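You operate a simulated robot arm through the tools that you are given. There is no shell and no other tool. Be economical: measure what you need, move in short steps, check, and stop when the job is done.

You are at the controls of a simulated robot arm. One attempt, no reset.

TASK
Level the speaker plate with the blue foot wheel.
Fine: level lengthwise on the plate, wheel lock to FREE, turn till the bubble stands between the middle marks, lock again, level back. Leave the other wheel. Set down upright: bubble level. Where these are worked on the way, their far stop is far enough and under half their travel is too little: wheel lock.

It is judged by the outcome, as a careful person would: the job done as asked, and still so three seconds after it is handed in. It fails if anything else is knocked over, pushed out of place, dropped, spilled or broken.

THE ROBOT
A 7-joint arm with a two-finger parallel gripper, fixed in place. Base frame: the origin is at the foot of the arm, x ahead of it, y to its left, z up; the work surface is at about z = 0. Readings come in m, rad, newtons and seconds.
With the tool pointing down near the work surface it reaches from about 0.24 to 0.62 m from the base axis. Its first joint turns from -1.152 to 1.152 rad. Payload 2.6 kg.
The tool frame sits at the grasp point between the pads (the TCP): z along the fingers, y along the line on which they close. The tips reach 0.03 m beyond it. Largest opening 0.094 m; finger width 0.028, thickness 0.01; the body of the gripper, 0.05 by 0.096 m, starts 0.055 m behind the TCP.
Orientation is told as [roll, pitch, yaw] about the base's x, y, z axes, in that order, counted from this pose: with the fingers straight down and closing along the base's y, the tool's x points along the base's -x, its y along +y and its z along -z.

THE INTERFACE
- The arm moves only by the tool apply_moves. Its argument "series" is a list of rows, each an object (a shift or turn left out is 0, a gripper value left out holds the last) with "dp": the shift along the tool's x, y, z in units of 50 mm (1.0 is 50 mm), a list of three; "turn": the turn, a rotation vector about the tool's x, y, z in units of 8 degrees (1.0 is 8 degrees), a list of three. In form: [{"dp": [dx, dy, dz], "turn": [rx, ry, rz]}, ...]. A call has 1 to 12 rows; each row shifts and turns the commanded pose from where the row before left it, along the tool's axes as they then stand. "claw" is the finger opening in m, from 0 to 0.094, set as the call begins (left out, the last holds). A call with a number of a shift or a turn outside -1 to 1 is refused whole. Rows are played at 5 a second. More than 0.05 m and 0.15 rad between two rows, or a gripper value outside its range, and nothing of the call is played. A pose out of reach is approached as far as the arm can. The call stops where the force on the tool passes 40 N (or 10 N more than at its start, if that is more) or the arm is blocked; 0.2 s more then pass. Each finger travels about 0.072 m/s and halts on what it meets, pressing with about 28 N; the grip force reading is that of the motor and also rises with nothing between the fingers. The clock runs only during rows and for 0.2 s after the last one: add rows that do not move to give the fingers time. The reply holds the time, the measured pose of the TCP, the force on the tool along the base axes, the opening and the grip force, in the units named above and with some noise, with the torque about the TCP (base axes, N m) and any sound that the robot's microphone picked up.
- Cameras (640 x 400 px; columns grow to the right, rows downward): "scene" is fixed at [0.0331, 0.4256, 0.5857]; the picture's right is [-0.81, -0.59, 0.00], its down [-0.22, 0.30, -0.93] and it looks along [0.55, -0.75, -0.37] (base axes); focal length 338 px, centre (320, 200). "wrist" rides on the gripper at [0.076, 0.014, -0.102] in the tool frame; the picture's right is [-0.18, 0.98, 0.00], its down [-0.75, -0.14, -0.64] and it looks along [-0.63, -0.12, 0.77] (tool axes); focal length 243 px, centre (320, 200). There is no depth. A picture from a camera that has moved, and an enlarged one, comes with that camera's place and axes in the base frame and with its lens.
- snapshot(camera): a new picture of that camera. The clock stands still meanwhile.
- inspect(camera, box): a new picture of the part [left, top, right, bottom] of that camera's present view, enlarged. The clock stands still meanwhile.
- hand_in(): hands the job in; it is judged then, once.

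Go step by step. Nothing tells you positions but the pictures and the camera data: compare them with the known pose of the tool, close in by small moves and look again before you grip or let go. The budget is 120 turns and 76 pictures, counting those below and the enlarged ones. Unless the task says otherwise, let go and move clear before handing in, and close with one line.

The tools are called after "Call:" as a command line: name --argument value ..., lists and objects as JSON in quotes. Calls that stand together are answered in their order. apply_moves: Moves the arm, as the interface text tells. Its arguments: {"type":"object","properties":{"series":{"type":"array","items":{"type":"object","properties":{"dp":{"type":"array","items":{"type":"number"}},"turn":{"type":"array","items":{"type":"number"}}}}},"claw":{"type":"number"}},"required":["series"]} The other tools are called the same way: snapshot (camera) takes a picture; inspect (camera, box) takes an enlarged picture of a part of a camera's view; hand_in () hands the job in.

At the start:

```text
time_s: 0.0
ee_pos: [0.3103, -0.1843, 0.4182]
tcp_rot: [0.0, 0.0, 0.0]
wrist_force: [-1.0, -0.1, -0.3]
moment: [0.01, 0.0, 0.02]
opening: 0.0941
gripper_force: 0.1
```

scene: 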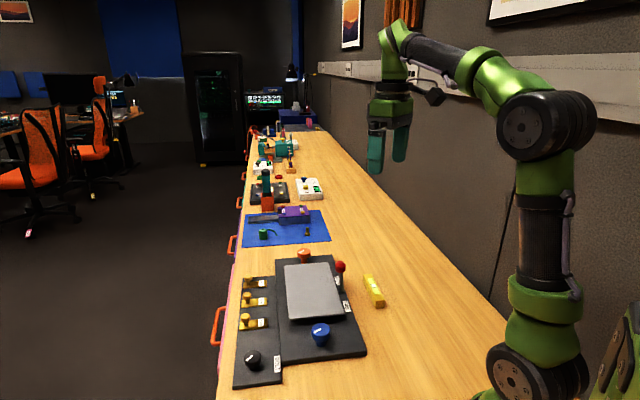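
wrist: 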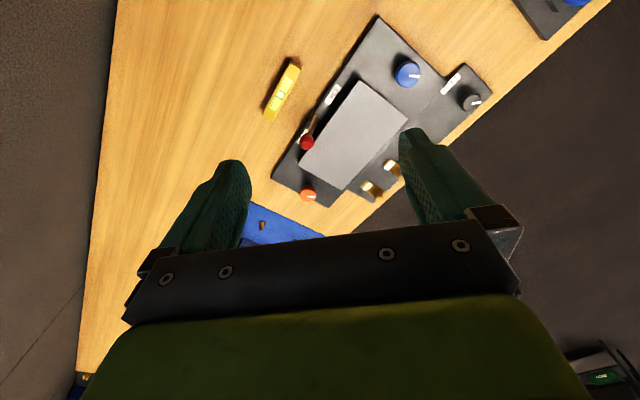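

I see a base plate with a tilted grey speaker plate, a blue and an orange wheel, a red-knobbed lever (probably the wheel lock), and a yellow bubble level on the table. I'll look closer first.

Call:
inspect --camera "scene" --box '[220, 230, 400, 390]'

Call:
inspect --camera "wrist" --box '[240, 0, 500, 220]'

```text
2.50 times, centred on (310, 310) of scene
camera zoom: at [0.0331, 0.4256, 0.5857], right [-0.81, -0.59, 0.0], down [-0.22, 0.3, -0.93], along [0.55, -0.75, -0.37], focal length 844 px, centre (345, -75)
```

zoom: 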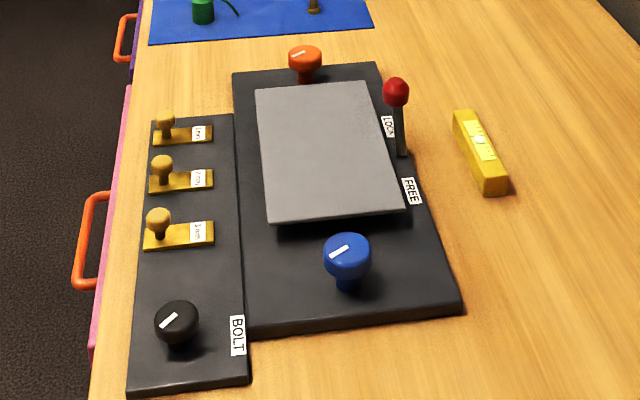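

```text
1.82 times, centred on (370, 110) of wrist
camera zoom: at [0.2336, -0.17, 0.5226], right [0.18, 0.98, 0.0], down [0.75, -0.14, 0.64], along [0.63, -0.12, -0.77], focal length 441 px, centre (229, 364)
```

zoom: 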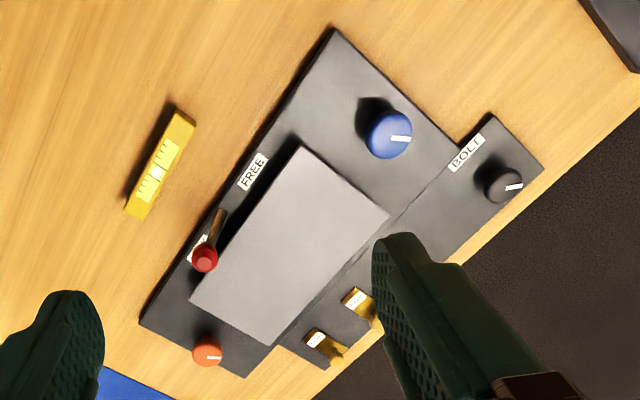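

The level lies near (0.36, -0.27), at about -44° and along the plate's length. I'll turn the tool to match, move above the level and look.

Call:
apply_moves --series '[{"turn": [0, 0, 0.95]}, {"turn": [0, 0, 0.95]}, {"turn": [0, 0, 0.95]}, {"turn": [0, 0, 0.95]}, {"turn": [0, 0, 0.95]}, {"turn": [0, 0, 0.8]}, {"dp": [-0.6, -0.2, 0.7]}, {"dp": [-0.6, -0.15, 0.7]}, {"dp": [-0.6, -0.15, 0.7]}, {"dp": [0, 0, 0.9]}, {"dp": [0, 0, 0.7]}]'

Call:
snapshot --camera "wrist"

```text
time_s: 2.4
ee_pos: [0.3575, -0.2649, 0.2346]
tcp_rot: [-0.001, -0.001, -0.774]
wrist_force: [-0.1, 0.0, 0.3]
moment: [0.02, -0.02, -0.01]
opening: 0.0939
gripper_force: 0.0
```

```text
71 pictures are left
camera wrist: at [0.3127, -0.2019, 0.3366], right [0.82, 0.57, 0.0], down [0.44, -0.63, 0.64], along [0.37, -0.53, -0.77], focal length 243 px, centre (320, 200)
```

wrist: 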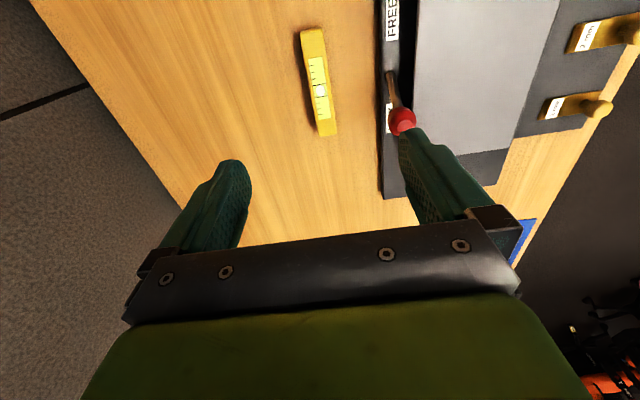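

The level is in view, with the lever close beside it. I'll zoom in for accurate edges.

Call:
inspect --camera "wrist" --box '[260, 10, 420, 150]'

Call:
inspect --camera "scene" --box '[270, 240, 400, 360]'

```text
2.86 times, centred on (340, 80) of wrist
camera zoom: at [0.3127, -0.2019, 0.3366], right [0.82, 0.57, 0.0], down [0.44, -0.63, 0.64], along [0.37, -0.53, -0.77], focal length 693 px, centre (263, 543)
```

zoom: 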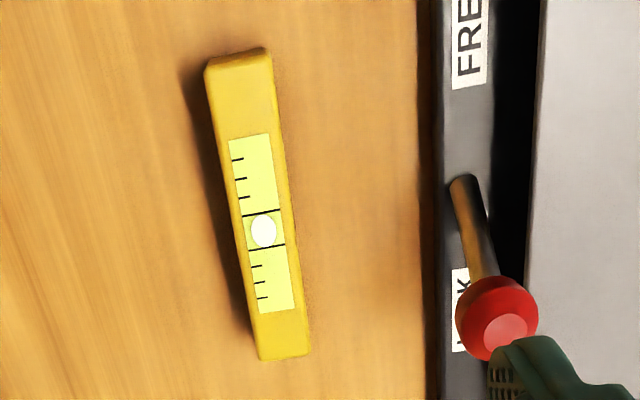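

```text
3.33 times, centred on (335, 300) of scene
camera zoom: at [0.0331, 0.4256, 0.5857], right [-0.81, -0.59, 0.0], down [-0.22, 0.3, -0.93], along [0.55, -0.75, -0.37], focal length 1125 px, centre (270, -133)
```

zoom: 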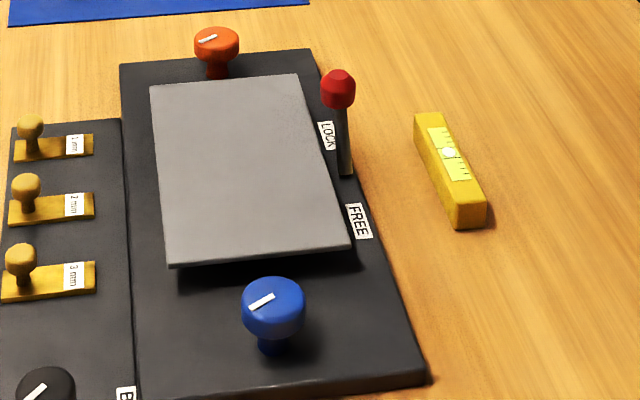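

On the table the bubble reads centred, as expected. I'll align over the level, narrow the opening to clear the lever, and go down.

Call:
apply_moves --claw 0.055 --series '[{"dp": [-0.19, -0.036, 0], "turn": [0, 0, 0.15]}, {"dp": [0, 0, 0.8]}, {"dp": [0, 0, 0.8]}, {"dp": [0, 0, 0.8]}, {"dp": [0, 0, 0.6]}]'

Call:
snapshot --camera "wrist"

Call:
inspect --camera "scene" --box '[300, 200, 460, 340]'

```text
time_s: 3.6
ee_pos: [0.3632, -0.273, 0.0839]
tcp_rot: [-0.001, 0.002, -0.798]
wrist_force: [-0.1, 0.5, -0.1]
moment: [-0.02, 0.02, -0.01]
opening: 0.0548
gripper_force: 0.1
```

```text
68 pictures are left
camera wrist: at [0.3189, -0.2086, 0.1874], right [0.83, 0.56, 0.0], down [0.43, -0.64, 0.64], along [0.36, -0.53, -0.77], focal length 243 px, centre (320, 200)
```

wrist: 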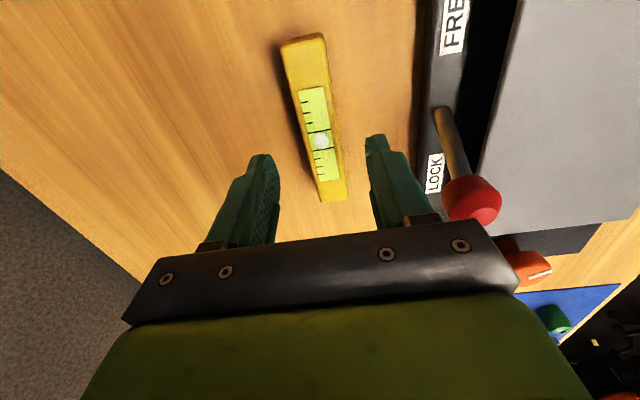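

```text
2.86 times, centred on (380, 270) of scene
camera zoom: at [0.0331, 0.4256, 0.5857], right [-0.81, -0.59, 0.0], down [-0.22, 0.3, -0.93], along [0.55, -0.75, -0.37], focal length 964 px, centre (149, 0)
```

zoom: 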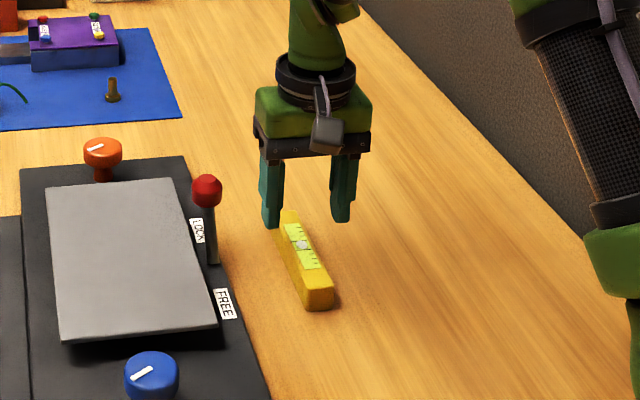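

The alignment is good. I'll go down to grip height and close.

Call:
apply_moves --series '[{"dp": [0.04, 0.02, 0.5]}, {"dp": [0, 0, 0.3]}, {"dp": [0, 0, 0.16]}]'

Call:
apply_moves --claw 0.0 --series '[{}, {}, {}, {}]'

Call:
snapshot --camera "wrist"

```text
time_s: 4.4
ee_pos: [0.362, -0.2697, 0.0374]
tcp_rot: [0.0, 0.0, -0.796]
wrist_force: [0.1, 0.0, -0.1]
moment: [-0.02, -0.02, -0.02]
opening: 0.0552
gripper_force: 0.0
```

```text
time_s: 5.4
ee_pos: [0.3639, -0.2706, 0.0371]
tcp_rot: [0.0, -0.001, -0.796]
wrist_force: [0.5, 1.3, 0.5]
moment: [-0.03, -0.01, -0.02]
opening: 0.0251
gripper_force: 28.0
```

```text
66 pictures are left
camera wrist: at [0.3182, -0.2066, 0.1401], right [0.83, 0.56, 0.0], down [0.43, -0.64, 0.64], along [0.36, -0.53, -0.77], focal length 243 px, centre (320, 200)
```

wrist: 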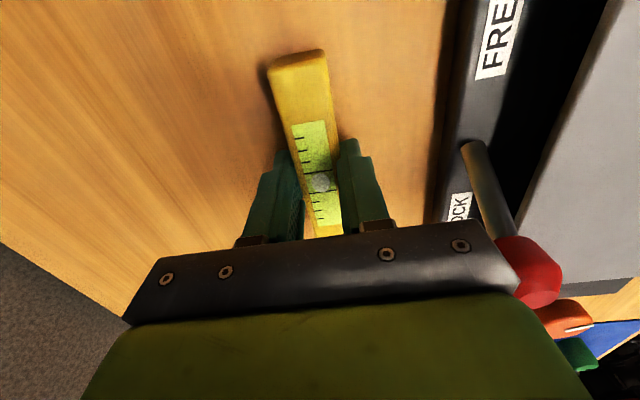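

The level is gripped at a width of 25 mm. I'll lift it, move it over the plate centre and look at the plate.

Call:
apply_moves --series '[{"dp": [0, 0, -0.4]}, {"dp": [0, 0, -0.9]}, {"dp": [0, 0, -0.9]}, {"dp": [0, 0, -0.9]}, {"dp": [0, 0.8, 0]}, {"dp": [0, 0.8, 0]}, {"dp": [0, 0.8, 0]}, {"dp": [0, 0.8, 0]}, {}]'

Call:
snapshot --camera "wrist"

Call:
inspect --camera "scene" --box '[220, 170, 420, 380]'

```text
time_s: 7.4
ee_pos: [0.4771, -0.1602, 0.1953]
tcp_rot: [0.002, 0.0, -0.794]
wrist_force: [-0.1, -0.5, -0.5]
moment: [-0.03, 0.0, -0.02]
opening: 0.0252
gripper_force: 28.5
```

```text
65 pictures are left
camera wrist: at [0.4329, -0.0957, 0.2968], right [0.83, 0.56, 0.0], down [0.43, -0.64, 0.64], along [0.36, -0.53, -0.77], focal length 243 px, centre (320, 200)
```

wrist: 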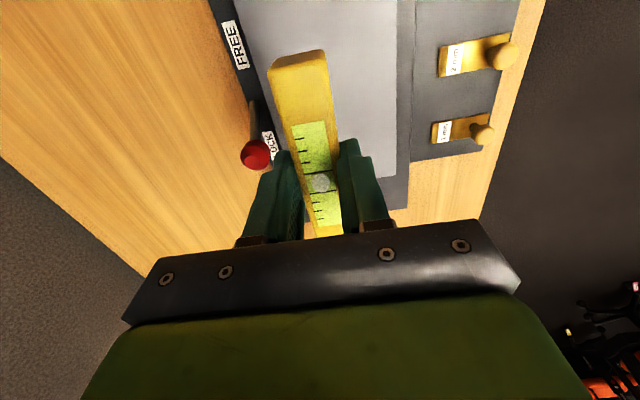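

```text
1.90 times, centred on (320, 275) of scene
camera zoom: at [0.0331, 0.4256, 0.5857], right [-0.81, -0.59, 0.0], down [-0.22, 0.3, -0.93], along [0.55, -0.75, -0.37], focal length 643 px, centre (320, 57)
```

zoom: 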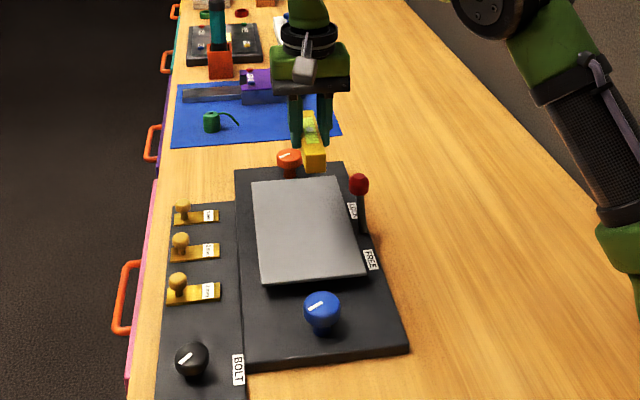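

The plate top is near z = 0.045–0.05, so I'll expect contact with the TCP around 0.085. I'll go down to 0.10 first.

Call:
apply_moves --series '[{"dp": [0, 0.08, 0.6]}, {"dp": [0, 0, 0.7]}, {"dp": [0, 0, 0.5]}, {}]'

Call:
inspect --camera "scene" --box '[270, 230, 370, 330]'

Call:
snapshot --camera "wrist"

```text
time_s: 8.4
ee_pos: [0.479, -0.1572, 0.1009]
tcp_rot: [0.002, 0.001, -0.795]
wrist_force: [-0.5, 0.3, -1.5]
moment: [0.0, 0.01, -0.01]
opening: 0.0251
gripper_force: 28.0
```

```text
4.00 times, centred on (320, 280) of scene
camera zoom: at [0.0331, 0.4256, 0.5857], right [-0.81, -0.59, 0.0], down [-0.22, 0.3, -0.93], along [0.55, -0.75, -0.37], focal length 1350 px, centre (320, -120)
```

zoom: 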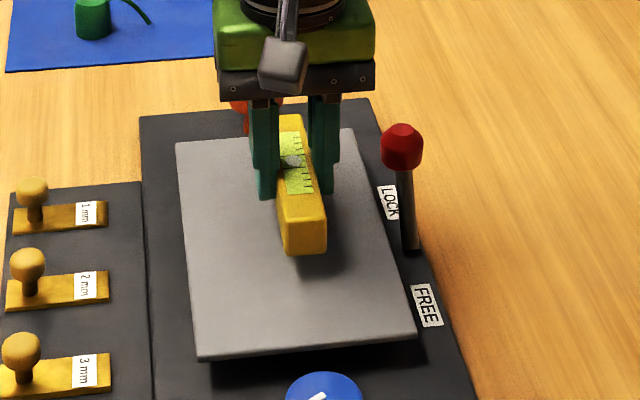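

```text
62 pictures are left
camera wrist: at [0.4349, -0.0925, 0.2045], right [0.83, 0.56, 0.0], down [0.43, -0.64, 0.64], along [0.36, -0.53, -0.77], focal length 243 px, centre (320, 200)
```

wrist: 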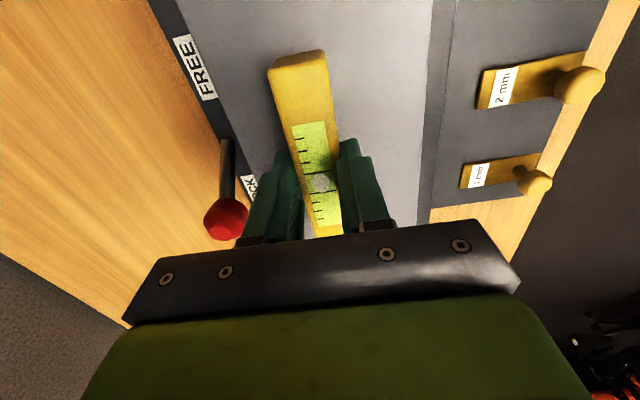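

It is clear of everything. I'll go down in fine steps, watching the force.

Call:
apply_moves --series '[{"dp": [0, 0, 0.06]}, {"dp": [0, 0, 0.06]}, {"dp": [0, 0, 0.04]}, {"dp": [0, 0, 0.04]}]'

Call:
inspect --camera "scene" --box '[290, 240, 350, 300]'

```text
time_s: 9.4
ee_pos: [0.4798, -0.1553, 0.0917]
tcp_rot: [0.001, -0.001, -0.796]
wrist_force: [0.7, -0.3, -0.4]
moment: [-0.03, 0.01, 0.01]
opening: 0.0252
gripper_force: 27.1
```

```text
6.67 times, centred on (320, 270) of scene
camera zoom: at [0.0331, 0.4256, 0.5857], right [-0.81, -0.59, 0.0], down [-0.22, 0.3, -0.93], along [0.55, -0.75, -0.37], focal length 2250 px, centre (320, -267)
```

zoom: 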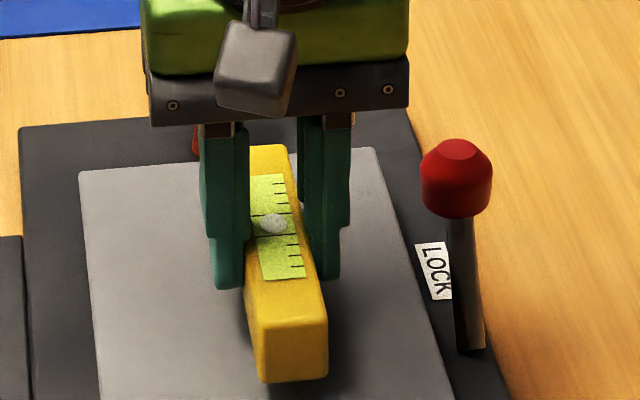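

There is still a small gap, so I'll continue.

Call:
apply_moves --series '[{"dp": [0, 0, 0.04]}, {"dp": [0, 0, 0.04]}, {"dp": [0, 0, 0.04]}]'

Call:
inspect --camera "scene" --box '[290, 240, 350, 300]'

```text
time_s: 10.2
ee_pos: [0.4801, -0.1557, 0.086]
tcp_rot: [0.001, -0.002, -0.796]
wrist_force: [-0.4, 0.4, -1.7]
moment: [-0.01, -0.02, -0.01]
opening: 0.0252
gripper_force: 28.4
```

```text
6.67 times, centred on (320, 270) of scene
camera zoom: at [0.0331, 0.4256, 0.5857], right [-0.81, -0.59, 0.0], down [-0.22, 0.3, -0.93], along [0.55, -0.75, -0.37], focal length 2250 px, centre (320, -267)
```

zoom: 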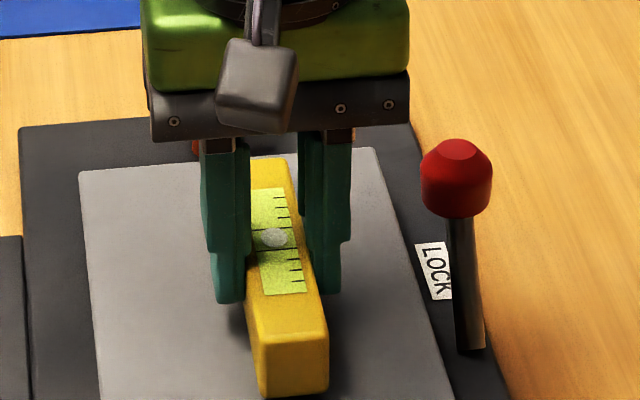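

Call:
apply_moves --series '[{"dp": [0, 0, 0.03]}, {"dp": [0, 0, 0.03]}]'

```text
time_s: 10.8
ee_pos: [0.4805, -0.1553, 0.0815]
tcp_rot: [-0.001, 0.0, -0.796]
wrist_force: [-1.2, 0.2, 1.8]
moment: [-0.12, -0.12, -0.06]
opening: 0.0253
gripper_force: 27.9
```

A light touch at the orange end: the torque shows the plate is low on the blue side. I'll go one small step further to seat it.

Call:
apply_moves --series '[{"dp": [0, 0, 0.025]}, {}]'

Call:
inspect --camera "scene" --box '[290, 240, 350, 300]'

```text
time_s: 11.4
ee_pos: [0.4793, -0.1554, 0.0834]
tcp_rot: [0.002, -0.002, -0.796]
wrist_force: [-2.6, 1.7, 9.4]
moment: [-0.48, -0.39, -0.06]
opening: 0.0252
gripper_force: 28.1
```

```text
6.67 times, centred on (320, 270) of scene
camera zoom: at [0.033, 0.4256, 0.5857], right [-0.81, -0.59, 0.0], down [-0.22, 0.3, -0.93], along [0.55, -0.75, -0.37], focal length 2250 px, centre (320, -267)
```

zoom: 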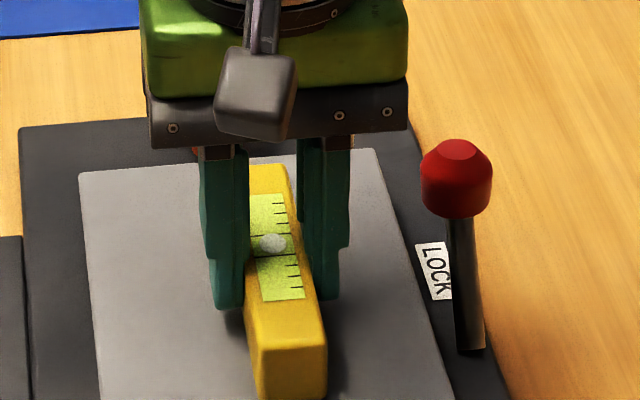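

Firm contact at the orange end only. I'll tilt the tool about 2° so the blue end comes down.

Call:
apply_moves --series '[{"turn": [0, -0.12, 0]}, {"turn": [0, -0.12, 0]}, {}]'

```text
time_s: 12.2
ee_pos: [0.4794, -0.1556, 0.0829]
tcp_rot: [-0.001, -0.033, -0.795]
wrist_force: [-2.6, 3.8, 8.9]
moment: [0.53, 0.5, -0.06]
opening: 0.0253
gripper_force: 28.0
```

Call:
apply_moves --series '[{"turn": [0, 0.12, 0]}, {}]'

```text
time_s: 12.8
ee_pos: [0.4805, -0.1552, 0.0819]
tcp_rot: [0.001, -0.019, -0.795]
wrist_force: [2.1, 1.6, 7.2]
moment: [-0.31, -0.39, 0.18]
opening: 0.0254
gripper_force: 27.9
```

The level is now nearly flush. I'll release it with a small opening, then rise.

Call:
apply_moves --series '[{"turn": [0, -0.06, 0]}, {"dp": [0, 0, -0.01]}]'

Call:
apply_moves --claw 0.042 --series '[{}, {}]'

Call:
inspect --camera "scene" --box '[290, 240, 350, 300]'

```text
time_s: 13.4
ee_pos: [0.4794, -0.1565, 0.0814]
tcp_rot: [-0.001, -0.024, -0.797]
wrist_force: [0.9, 0.0, 6.5]
moment: [0.0, -0.08, 0.0]
opening: 0.0253
gripper_force: 28.1
```

```text
time_s: 14.0
ee_pos: [0.4791, -0.1559, 0.0802]
tcp_rot: [0.0, -0.022, -0.795]
wrist_force: [0.2, -0.2, 0.6]
moment: [-0.02, 0.01, 0.0]
opening: 0.042
gripper_force: 0.2
```

```text
6.67 times, centred on (320, 270) of scene
camera zoom: at [0.0331, 0.4256, 0.5857], right [-0.81, -0.59, 0.0], down [-0.22, 0.3, -0.93], along [0.55, -0.75, -0.37], focal length 2250 px, centre (320, -267)
```

zoom: 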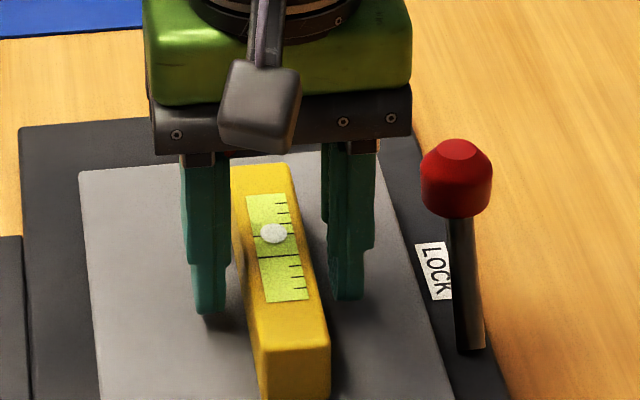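

The level sits on the plate and the bubble is about 1.4° toward the orange end, so blue must go up. I'll rise, straighten the tool and view the lever.

Call:
apply_moves --series '[{"dp": [0, 0, -0.4]}, {"dp": [0, 0, -0.8]}, {"dp": [0, 0, -0.9], "turn": [0, 0.17, 0]}, {"dp": [0, 0, -0.9]}, {}]'

Call:
snapshot --camera "wrist"

Call:
inspect --camera "scene" --box '[280, 240, 370, 340]'

```text
time_s: 15.2
ee_pos: [0.4776, -0.1567, 0.2322]
tcp_rot: [0.0, 0.0, -0.796]
wrist_force: [0.0, 0.9, -0.2]
moment: [-0.01, -0.02, -0.02]
opening: 0.0421
gripper_force: 0.0
```

```text
57 pictures are left
camera wrist: at [0.4326, -0.0922, 0.3347], right [0.83, 0.56, 0.0], down [0.43, -0.64, 0.64], along [0.36, -0.53, -0.77], focal length 243 px, centre (320, 200)
```

wrist: 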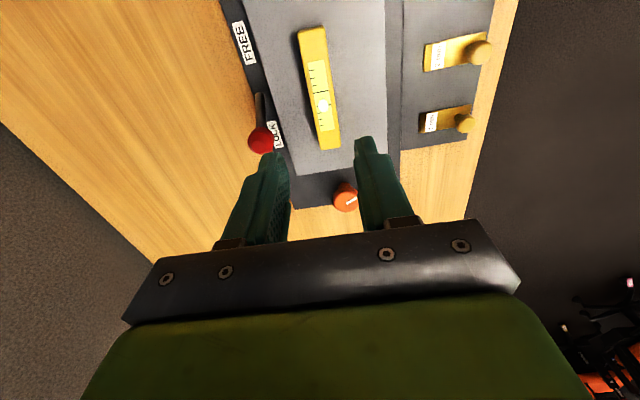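

```text
4.00 times, centred on (325, 290) of scene
camera zoom: at [0.0331, 0.4256, 0.5857], right [-0.81, -0.59, 0.0], down [-0.22, 0.3, -0.93], along [0.55, -0.75, -0.37], focal length 1350 px, centre (300, -160)
```

zoom: 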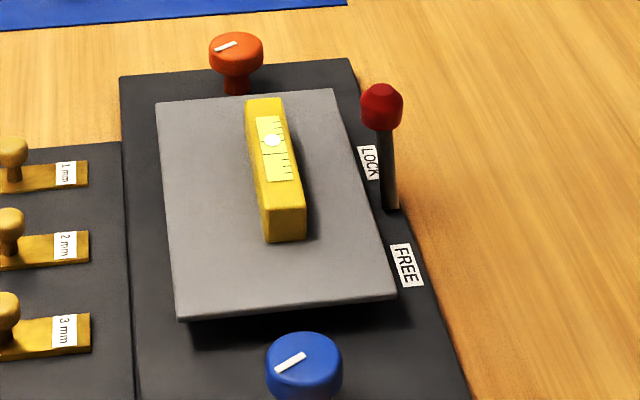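

The knob is at about (0.446, -0.234, 0.08). I'll close the fingers and come down behind it on the orange side.

Call:
apply_moves --claw 0.0 --series '[{"dp": [-0.7, -0.5, 0]}, {"dp": [-0.77, -0.5, 0]}, {"dp": [0, -0.55, 0]}, {"dp": [0, 0, 0.9]}, {"dp": [0, 0, 0.9]}, {}]'

Call:
snapshot --camera "wrist"

Call:
inspect --camera "scene" --box '[270, 190, 400, 320]'

```text
time_s: 16.6
ee_pos: [0.4735, -0.261, 0.1436]
tcp_rot: [0.002, -0.001, -0.796]
wrist_force: [-0.6, -0.2, -0.2]
moment: [-0.04, 0.03, 0.03]
opening: 0.0002
gripper_force: 28.0
```

```text
55 pictures are left
camera wrist: at [0.4294, -0.1972, 0.2458], right [0.83, 0.56, 0.0], down [0.43, -0.64, 0.64], along [0.36, -0.53, -0.77], focal length 243 px, centre (320, 200)
```

wrist: 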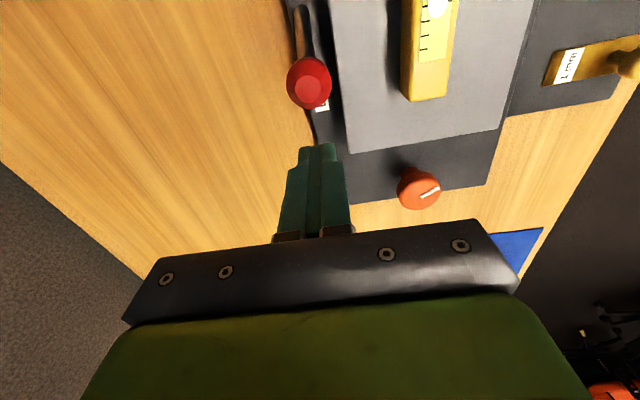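

```text
3.08 times, centred on (335, 255) of scene
camera zoom: at [0.0331, 0.4256, 0.5857], right [-0.81, -0.59, 0.0], down [-0.22, 0.3, -0.93], along [0.55, -0.75, -0.37], focal length 1038 px, centre (274, 31)
```

zoom: 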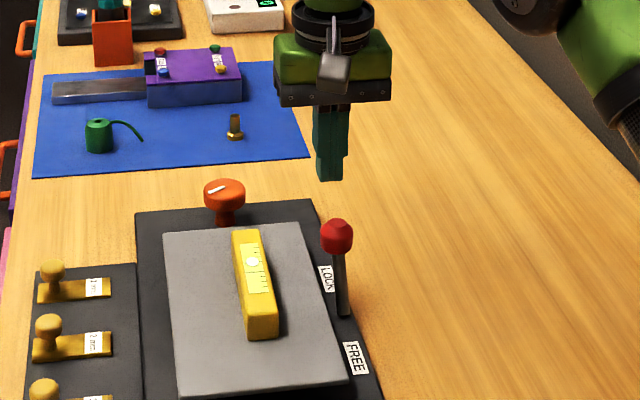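

Aligned with the knob. I'll come down and start pushing toward FREE.

Call:
apply_moves --series '[{"dp": [0, 0, 0.5]}, {"dp": [0, 0, 0.4]}, {"dp": [0.15, 0, 0]}, {"dp": [0.2, 0, 0]}, {"dp": [0.2, 0, 0]}]'

Call:
inspect --camera "scene" --box '[280, 220, 380, 320]'

```text
time_s: 17.8
ee_pos: [0.4548, -0.2405, 0.0951]
tcp_rot: [0.0, 0.004, -0.795]
wrist_force: [0.8, -1.3, 0.3]
moment: [-0.01, -0.03, -0.01]
opening: 0.0002
gripper_force: 27.7
```

```text
4.00 times, centred on (330, 270) of scene
camera zoom: at [0.0331, 0.4256, 0.5857], right [-0.81, -0.59, 0.0], down [-0.22, 0.3, -0.93], along [0.55, -0.75, -0.37], focal length 1350 px, centre (280, -80)
```

zoom: 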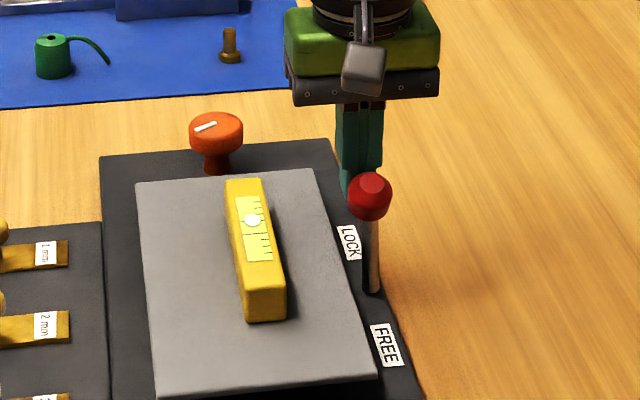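

The lever is moving. I'll continue in steps until it hits its stop.

Call:
apply_moves --series '[{"dp": [0.2, 0, 0]}, {"dp": [0.2, 0, 0]}, {"dp": [0.15, 0, 0]}]'

Call:
inspect --camera "scene" --box '[280, 220, 380, 320]'

```text
time_s: 18.6
ee_pos: [0.4373, -0.2218, 0.0957]
tcp_rot: [-0.001, 0.001, -0.794]
wrist_force: [0.5, -1.3, -0.1]
moment: [0.0, 0.0, 0.0]
opening: 0.0002
gripper_force: 27.8
```

```text
4.00 times, centred on (330, 270) of scene
camera zoom: at [0.0331, 0.4256, 0.5857], right [-0.81, -0.59, 0.0], down [-0.22, 0.3, -0.93], along [0.55, -0.75, -0.37], focal length 1350 px, centre (280, -80)
```

zoom: 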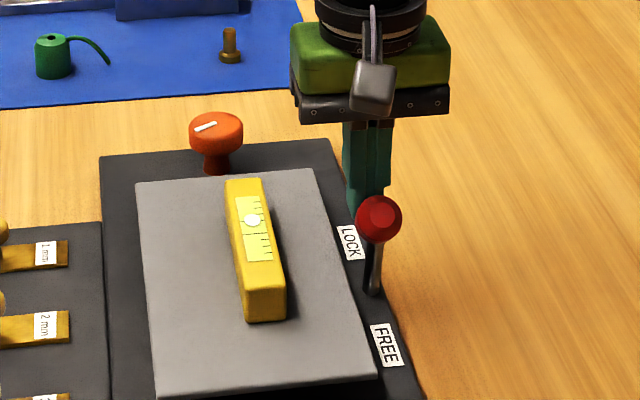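

Call:
apply_moves --series '[{"dp": [0.15, 0, 0]}, {"dp": [0.15, 0, 0]}, {"dp": [0.1, 0, 0]}, {"dp": [0.1, 0, 0]}]'

Call:
inspect --camera "scene" --box '[280, 220, 380, 320]'

```text
time_s: 19.6
ee_pos: [0.4227, -0.2089, 0.0997]
tcp_rot: [0.0, -0.025, -0.79]
wrist_force: [2.2, -1.1, -0.8]
moment: [-0.06, -0.05, -0.02]
opening: 0.0
gripper_force: 27.3
stopped in row 4: the force on the tool passed its limit at 44 N (the readings are from after the stop); the commanded pose is now the measured one
```

```text
4.00 times, centred on (330, 270) of scene
camera zoom: at [0.0331, 0.4256, 0.5857], right [-0.81, -0.59, 0.0], down [-0.22, 0.3, -0.93], along [0.55, -0.75, -0.37], focal length 1350 px, centre (280, -80)
```

zoom: 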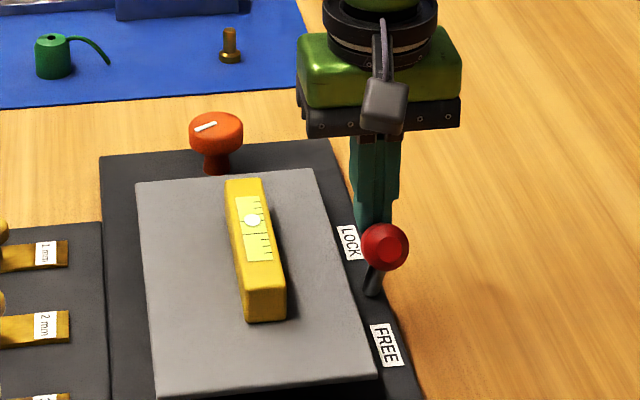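

The lever hit its stop (44 N). I'll back off, rise and verify it stays.

Call:
apply_moves --series '[{"dp": [-0.3, 0, 0], "turn": [0, 0.18, 0]}, {"dp": [0, 0, -0.9]}, {"dp": [0, 0, -0.9]}, {"dp": [0, 0, -0.9]}, {}]'

Call:
inspect --camera "scene" --box '[280, 240, 380, 350]'

Call:
snapshot --camera "wrist"

```text
time_s: 20.9
ee_pos: [0.4357, -0.2209, 0.2336]
tcp_rot: [-0.001, 0.003, -0.79]
wrist_force: [-0.3, 0.1, -0.1]
moment: [0.02, -0.01, 0.02]
opening: 0.0
gripper_force: 28.2
```

```text
3.64 times, centred on (330, 295) of scene
camera zoom: at [0.0331, 0.4256, 0.5857], right [-0.81, -0.59, 0.0], down [-0.22, 0.3, -0.93], along [0.55, -0.75, -0.37], focal length 1227 px, centre (284, -146)
```

zoom: 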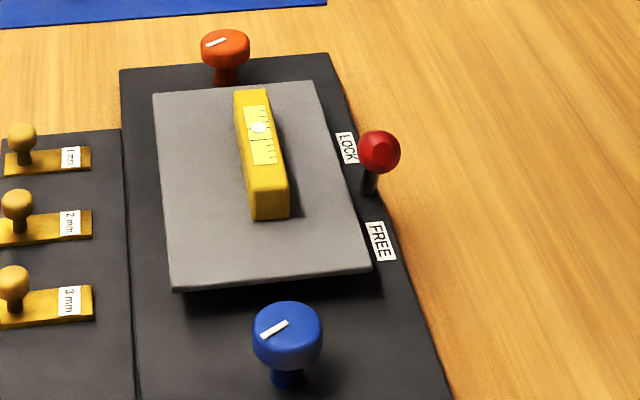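

```text
49 pictures are left
camera wrist: at [0.3915, -0.1567, 0.3372], right [0.83, 0.56, 0.0], down [0.43, -0.64, 0.64], along [0.36, -0.53, -0.77], focal length 243 px, centre (320, 200)
```

wrist: 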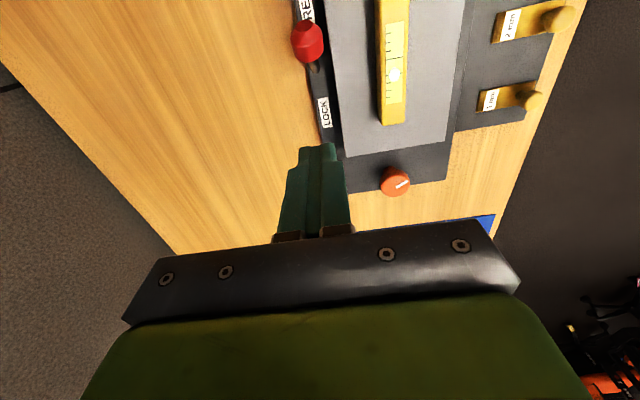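

The lever rests at FREE. Next is the blue wheel, near (0.367, -0.039) with its top around z = 0.06. I'll go above it and look.

Call:
apply_moves --claw 0.07 --series '[{"dp": [0.85, 0.4, 0]}, {"dp": [0.85, 0.4, 0]}, {"dp": [0.85, 0.4, 0]}, {"dp": [0.85, 0.38, 0]}, {"dp": [0.14, 0, 0.8]}, {}]'

Call:
snapshot --camera "wrist"

Call:
inspect --camera "scene" --box '[270, 230, 390, 370]'

```text
time_s: 22.2
ee_pos: [0.3633, -0.0379, 0.1976]
tcp_rot: [0.001, 0.001, -0.791]
wrist_force: [0.0, -0.3, 0.1]
moment: [-0.01, -0.02, -0.01]
opening: 0.07
gripper_force: 0.0
```

```text
48 pictures are left
camera wrist: at [0.3187, 0.0255, 0.3005], right [0.83, 0.56, 0.0], down [0.43, -0.64, 0.64], along [0.36, -0.53, -0.77], focal length 243 px, centre (320, 200)
```

wrist: 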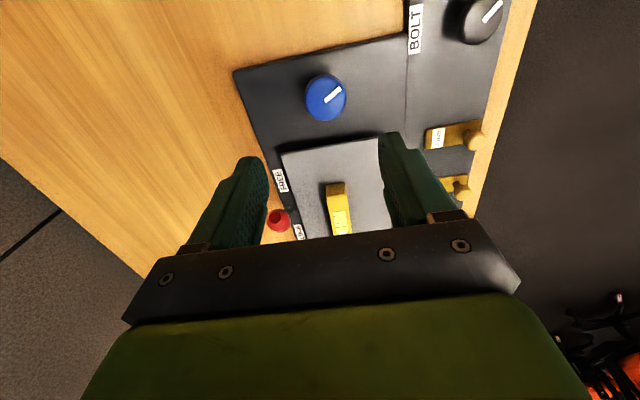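

```text
2.86 times, centred on (330, 300) of scene
camera zoom: at [0.0331, 0.4256, 0.5857], right [-0.81, -0.59, 0.0], down [-0.22, 0.3, -0.93], along [0.55, -0.75, -0.37], focal length 964 px, centre (291, -86)
```

zoom: 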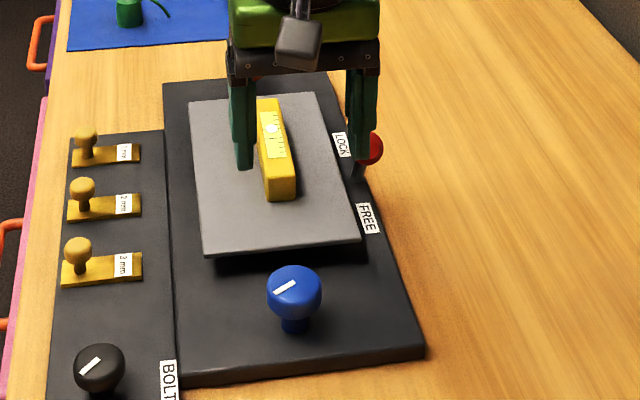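

The wheel centre refines to about (0.366, -0.031). I'll adjust and go down partway.

Call:
apply_moves --series '[{"dp": [0.06, 0.14, 0.6]}, {"dp": [0, 0, 0.6]}, {}]'

Call:
snapshot --camera "wrist"

Call:
inspect --camera "scene" --box '[270, 240, 370, 360]'

```text
time_s: 23.1
ee_pos: [0.3641, -0.0297, 0.1372]
tcp_rot: [0.002, 0.003, -0.789]
wrist_force: [0.8, 0.3, -0.5]
moment: [-0.02, 0.02, 0.0]
opening: 0.0699
gripper_force: 0.1
```

```text
46 pictures are left
camera wrist: at [0.3203, 0.0327, 0.2402], right [0.83, 0.56, 0.0], down [0.43, -0.64, 0.64], along [0.36, -0.53, -0.77], focal length 243 px, centre (320, 200)
```

wrist: 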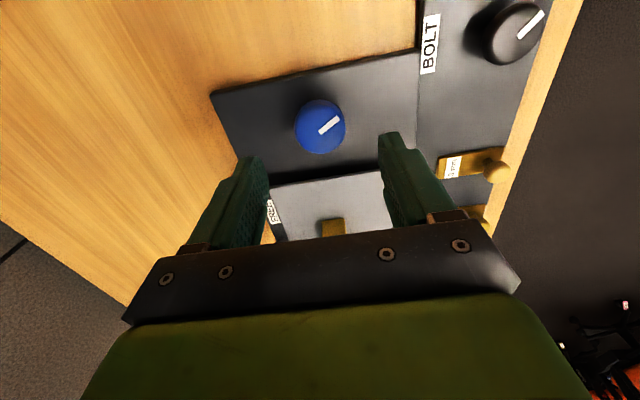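

```text
3.33 times, centred on (320, 300) of scene
camera zoom: at [0.0331, 0.4256, 0.5857], right [-0.81, -0.59, 0.0], down [-0.22, 0.3, -0.93], along [0.55, -0.75, -0.37], focal length 1125 px, centre (320, -133)
```

zoom: 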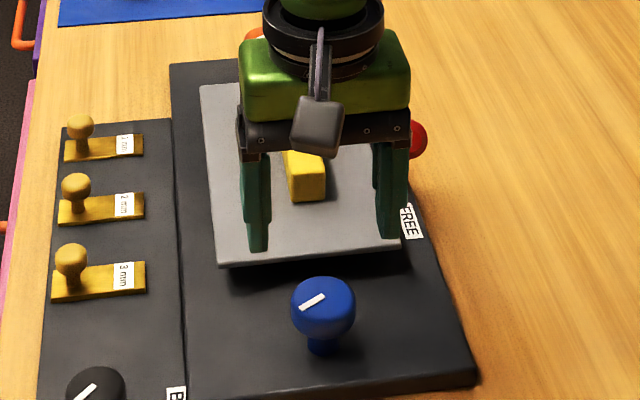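

Centred over the wheel. I'll go down to grip height, check and close.

Call:
apply_moves --series '[{"dp": [0, 0, 0.5]}, {"dp": [0, 0, 0.4]}, {"dp": [0, 0, 0.35]}, {}]'

Call:
inspect --camera "scene" --box '[270, 250, 370, 370]'

```text
time_s: 24.1
ee_pos: [0.3651, -0.0292, 0.0721]
tcp_rot: [0.001, 0.001, -0.79]
wrist_force: [0.2, -0.1, -0.8]
moment: [0.0, 0.0, 0.03]
opening: 0.0701
gripper_force: 0.1
```

```text
3.33 times, centred on (320, 310) of scene
camera zoom: at [0.0331, 0.4256, 0.5857], right [-0.81, -0.59, 0.0], down [-0.22, 0.3, -0.93], along [0.55, -0.75, -0.37], focal length 1125 px, centre (320, -167)
```

zoom: 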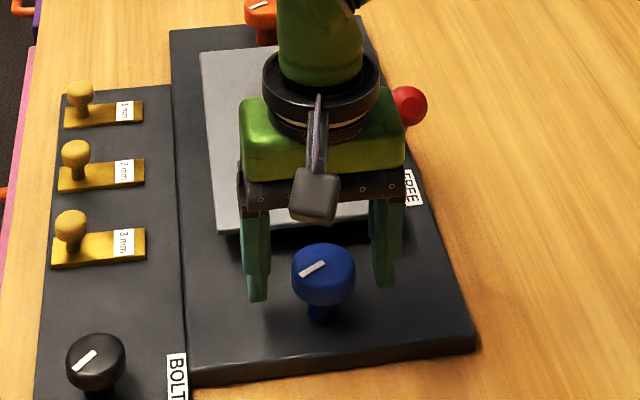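

Call:
apply_moves --claw 0.0 --series '[{}, {}, {}, {}]'

Call:
inspect --camera "scene" --box '[270, 250, 370, 370]'

Call:
snapshot --camera "wrist"

```text
time_s: 25.1
ee_pos: [0.3644, -0.0314, 0.0726]
tcp_rot: [-0.003, 0.003, -0.794]
wrist_force: [-22.2, -19.7, 9.4]
moment: [-0.4, 0.92, -0.17]
opening: 0.0414
gripper_force: 44.6
```

```text
3.33 times, centred on (320, 310) of scene
camera zoom: at [0.0331, 0.4256, 0.5857], right [-0.81, -0.59, 0.0], down [-0.22, 0.3, -0.93], along [0.55, -0.75, -0.37], focal length 1125 px, centre (320, -167)
```

zoom: 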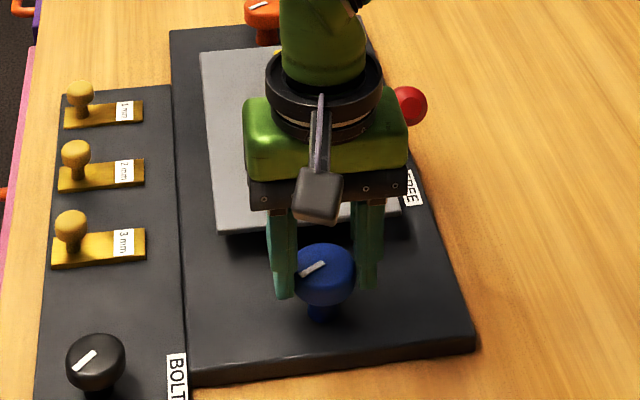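

```text
42 pictures are left
camera wrist: at [0.3203, 0.0324, 0.1754], right [0.83, 0.56, 0.0], down [0.43, -0.64, 0.64], along [0.35, -0.53, -0.77], focal length 243 px, centre (320, 200)
```

wrist: 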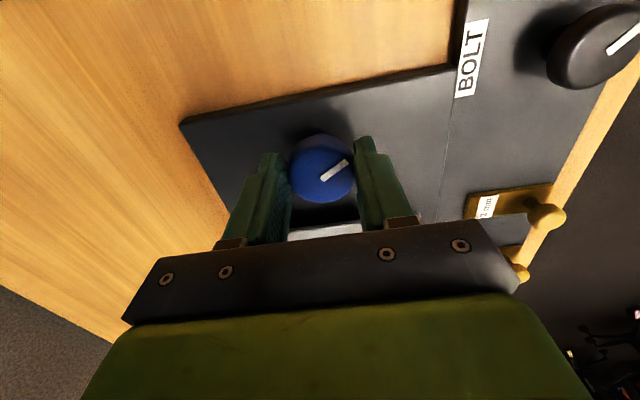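

Gripped at 41 mm, slightly off centre, with about 30 N of side load. I'll shift to relieve it.

Call:
apply_moves --series '[{"dp": [0, -0.04, 0]}, {}]'

```text
time_s: 25.6
ee_pos: [0.364, -0.0321, 0.0729]
tcp_rot: [0.001, 0.001, -0.793]
wrist_force: [-14.9, -15.7, 2.4]
moment: [0.09, 1.31, -0.16]
opening: 0.0414
gripper_force: 45.5
```

Call:
apply_moves --series '[{"dp": [0, -0.04, 0]}, {"dp": [0, -0.02, 0]}, {}]'

```text
time_s: 26.4
ee_pos: [0.3641, -0.0306, 0.0724]
tcp_rot: [0.003, 0.002, -0.787]
wrist_force: [-0.5, 2.5, -16.7]
moment: [0.23, 0.23, 0.0]
opening: 0.0415
gripper_force: 44.5
```

Call:
apply_moves --series '[{"dp": [0, 0, 0.02]}, {}]'

```text
time_s: 27.1
ee_pos: [0.3641, -0.032, 0.0728]
tcp_rot: [0.003, 0.004, -0.789]
wrist_force: [-6.8, 14.9, -2.6]
moment: [-0.12, -0.36, 0.04]
opening: 0.0412
gripper_force: 44.9
```

The loads are small now. I'll test-turn 15° one way.

Call:
apply_moves --series '[{"turn": [0, 0, 0.5]}, {"turn": [0, 0, 0.5]}, {"turn": [0, 0, 0.5]}, {"turn": [0, 0, 0.5]}, {}]'

Call:
snapshot --camera "wrist"

Call:
inspect --camera "scene" --box '[270, 250, 370, 370]'

```text
time_s: 28.2
ee_pos: [0.3651, -0.0324, 0.073]
tcp_rot: [0.006, 0.003, -1.065]
wrist_force: [12.2, 25.9, -0.4]
moment: [0.19, -0.53, 0.15]
opening: 0.0415
gripper_force: 45.0
```

```text
41 pictures are left
camera wrist: at [0.3392, 0.0414, 0.1756], right [0.95, 0.31, 0.01], down [0.24, -0.73, 0.64], along [0.2, -0.61, -0.77], focal length 243 px, centre (320, 200)
```

wrist: 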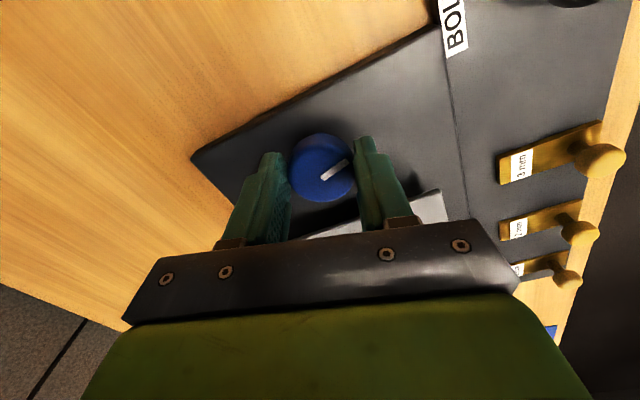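

```text
3.33 times, centred on (320, 310) of scene
camera zoom: at [0.0331, 0.4256, 0.5857], right [-0.81, -0.59, 0.0], down [-0.22, 0.3, -0.93], along [0.55, -0.75, -0.37], focal length 1125 px, centre (320, -167)
```

zoom: 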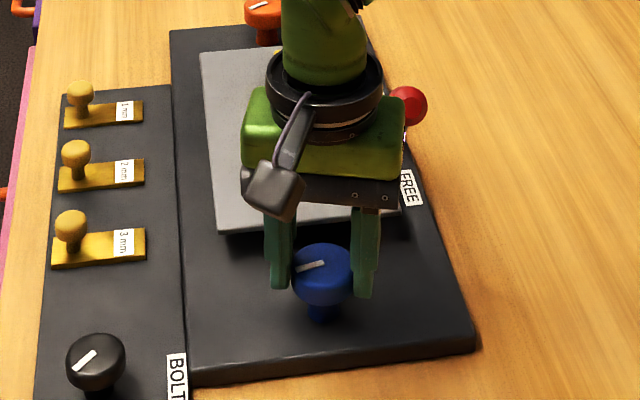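

The wheel turned with the gripper. I'll release, rise and see how the bubble responded.

Call:
apply_moves --claw 0.07 --series '[{}, {}, {"dp": [0, 0, -0.8]}, {"dp": [0, 0, -0.9]}, {"dp": [0, 0, -0.9]}, {}]'

Call:
inspect --camera "scene" --box '[280, 250, 350, 320]'

```text
time_s: 29.6
ee_pos: [0.3637, -0.0354, 0.2026]
tcp_rot: [0.001, 0.002, -1.069]
wrist_force: [-0.6, -0.1, 0.4]
moment: [-0.02, -0.02, 0.01]
opening: 0.0699
gripper_force: 0.1
```

```text
5.71 times, centred on (315, 285) of scene
camera zoom: at [0.0331, 0.4256, 0.5857], right [-0.81, -0.59, 0.0], down [-0.22, 0.3, -0.93], along [0.55, -0.75, -0.37], focal length 1928 px, centre (349, -286)
```

zoom: 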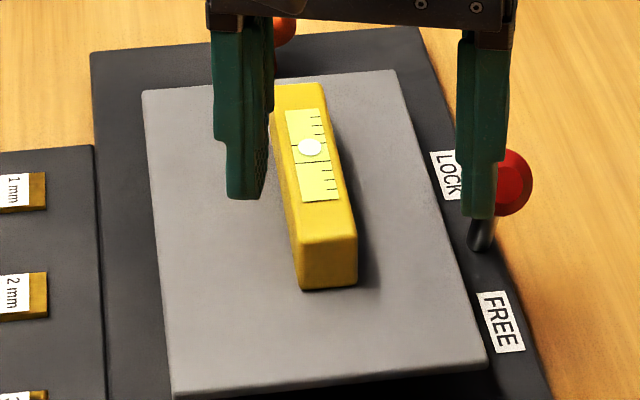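

Call:
inspect --camera "scene" --box '[305, 262, 345, 290]'

```text
14.29 times, centred on (325, 276) of scene
camera zoom: at [0.0331, 0.4256, 0.5857], right [-0.81, -0.59, 0.0], down [-0.22, 0.3, -0.93], along [0.55, -0.75, -0.37], focal length 4821 px, centre (249, -886)
```

zoom: 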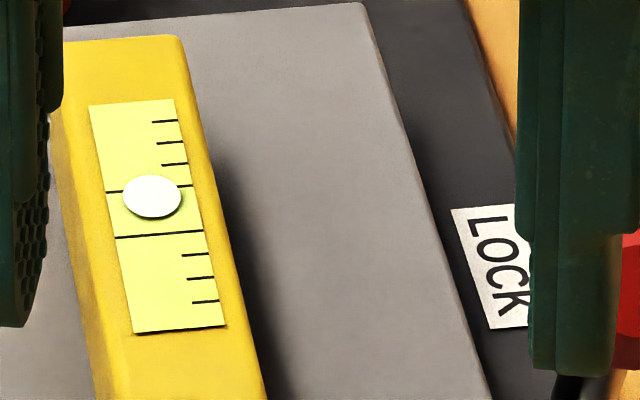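

Clockwise (seen from above) is right: the bubble went from about 0.64 to 0.30 of the gap off centre in 16°, so about 14° more is needed. I'll regrip.

Call:
apply_moves --series '[{"dp": [0.09, 0.06, 0.8]}, {"dp": [0, 0, 0.9]}, {"dp": [0, 0, 0.9]}, {}]'

Call:
apply_moves --claw 0.0 --series '[{}, {}, {}, {}]'

```text
time_s: 30.6
ee_pos: [0.3634, -0.0295, 0.0705]
tcp_rot: [0.0, 0.002, -1.071]
wrist_force: [0.2, -1.2, 0.1]
moment: [0.04, 0.04, 0.04]
opening: 0.0704
gripper_force: 0.0
```

```text
time_s: 31.6
ee_pos: [0.3655, -0.0294, 0.0699]
tcp_rot: [0.003, 0.002, -1.068]
wrist_force: [9.6, 2.3, -12.4]
moment: [0.11, -0.25, 0.06]
opening: 0.0412
gripper_force: 45.4
```

Call:
apply_moves --series '[{"turn": [0, 0, 0.45]}, {"turn": [0, 0, 0.45]}, {"turn": [0, 0, 0.45]}, {"turn": [0, 0, 0.4]}, {}]'

Call:
apply_moves --claw 0.07 --series '[{}, {}, {"dp": [0, 0, -0.8]}, {"dp": [0, 0, -0.9]}, {"dp": [0, 0, -0.9]}, {}]'

Call:
inspect --camera "scene" --box '[305, 262, 345, 290]'

```text
time_s: 32.5
ee_pos: [0.3653, -0.0284, 0.0709]
tcp_rot: [0.004, 0.002, -1.265]
wrist_force: [0.7, -1.3, -1.7]
moment: [0.37, 0.13, 0.01]
opening: 0.0411
gripper_force: 45.2
stopped in row 4: the force on the tool passed its limit at 41 N (the readings are from after the stop); the commanded pose is now the measured one
```

```text
time_s: 33.9
ee_pos: [0.3654, -0.0278, 0.2034]
tcp_rot: [0.004, 0.001, -1.266]
wrist_force: [0.0, -0.1, -0.2]
moment: [0.01, 0.0, 0.03]
opening: 0.0696
gripper_force: 0.0
```

```text
14.29 times, centred on (325, 276) of scene
camera zoom: at [0.0331, 0.4256, 0.5857], right [-0.81, -0.59, 0.0], down [-0.22, 0.3, -0.93], along [0.55, -0.75, -0.37], focal length 4821 px, centre (249, -886)
```

zoom: 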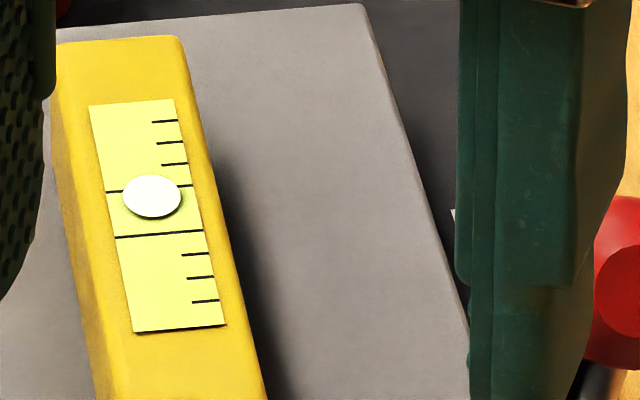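

The bubble didn't change, so I need to see whether the wheel actually turned.

Call:
inspect --camera "scene" --box '[270, 250, 370, 370]'

Call:
snapshot --camera "wrist"

```text
3.33 times, centred on (320, 310) of scene
camera zoom: at [0.0331, 0.4256, 0.5857], right [-0.81, -0.59, 0.0], down [-0.22, 0.3, -0.93], along [0.55, -0.75, -0.37], focal length 1125 px, centre (320, -167)
```

zoom: 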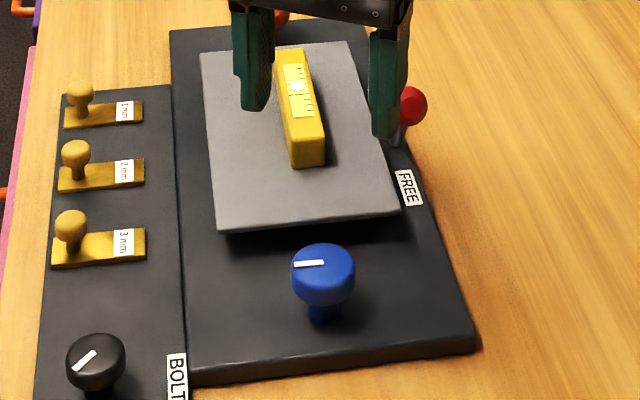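

```text
35 pictures are left
camera wrist: at [0.3546, 0.0477, 0.3056], right [0.99, 0.12, 0.0], down [0.09, -0.76, 0.64], along [0.08, -0.64, -0.77], focal length 243 px, centre (320, 200)
```

wrist: 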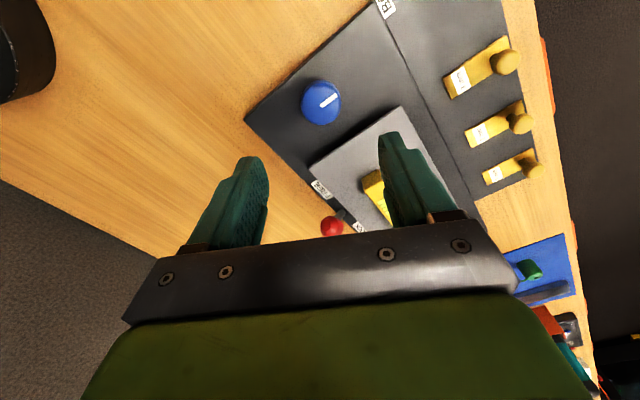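

The wheel mark did turn further, by about 11°, yet the plate seems not to have followed; perhaps there's play in the thread. I'll wind the wrist back, regrip and turn about 20° more.

Call:
apply_moves --series '[{"turn": [0, 0, -0.95]}, {"turn": [0, 0, -0.95]}, {"turn": [0, 0, -0.95]}, {"turn": [0, 0, -0.65]}, {"dp": [0, 0, 0.8]}, {"dp": [0, 0, 0.9]}, {"dp": [0, 0, 0.87]}, {}]'

Call:
apply_moves --claw 0.0 --series '[{}, {}, {}, {}]'

```text
time_s: 35.7
ee_pos: [0.366, -0.0284, 0.0737]
tcp_rot: [0.002, -0.001, -0.775]
wrist_force: [0.3, 0.4, -0.1]
moment: [0.01, 0.02, 0.03]
opening: 0.07
gripper_force: 0.1
```

```text
time_s: 36.7
ee_pos: [0.3649, -0.0316, 0.0719]
tcp_rot: [-0.004, 0.002, -0.784]
wrist_force: [-28.2, -26.0, 10.7]
moment: [-0.3, 1.22, -0.21]
opening: 0.0414
gripper_force: 45.4
```

Call:
apply_moves --series '[{"dp": [0, -0.05, 0]}, {"dp": [0, -0.04, 0]}, {}]'

Call:
apply_moves --series '[{"turn": [0, 0, 0.5]}, {"turn": [0, 0, 0.5]}, {}]'

```text
time_s: 37.5
ee_pos: [0.3639, -0.0299, 0.0717]
tcp_rot: [0.005, -0.005, -0.774]
wrist_force: [-0.4, -16.0, -16.9]
moment: [-0.33, 0.1, -0.03]
opening: 0.0413
gripper_force: 45.0
```

```text
time_s: 38.3
ee_pos: [0.3632, -0.0304, 0.0727]
tcp_rot: [0.008, -0.002, -0.914]
wrist_force: [15.4, -7.8, -15.1]
moment: [-0.38, -0.47, 0.06]
opening: 0.041
gripper_force: 44.7
```

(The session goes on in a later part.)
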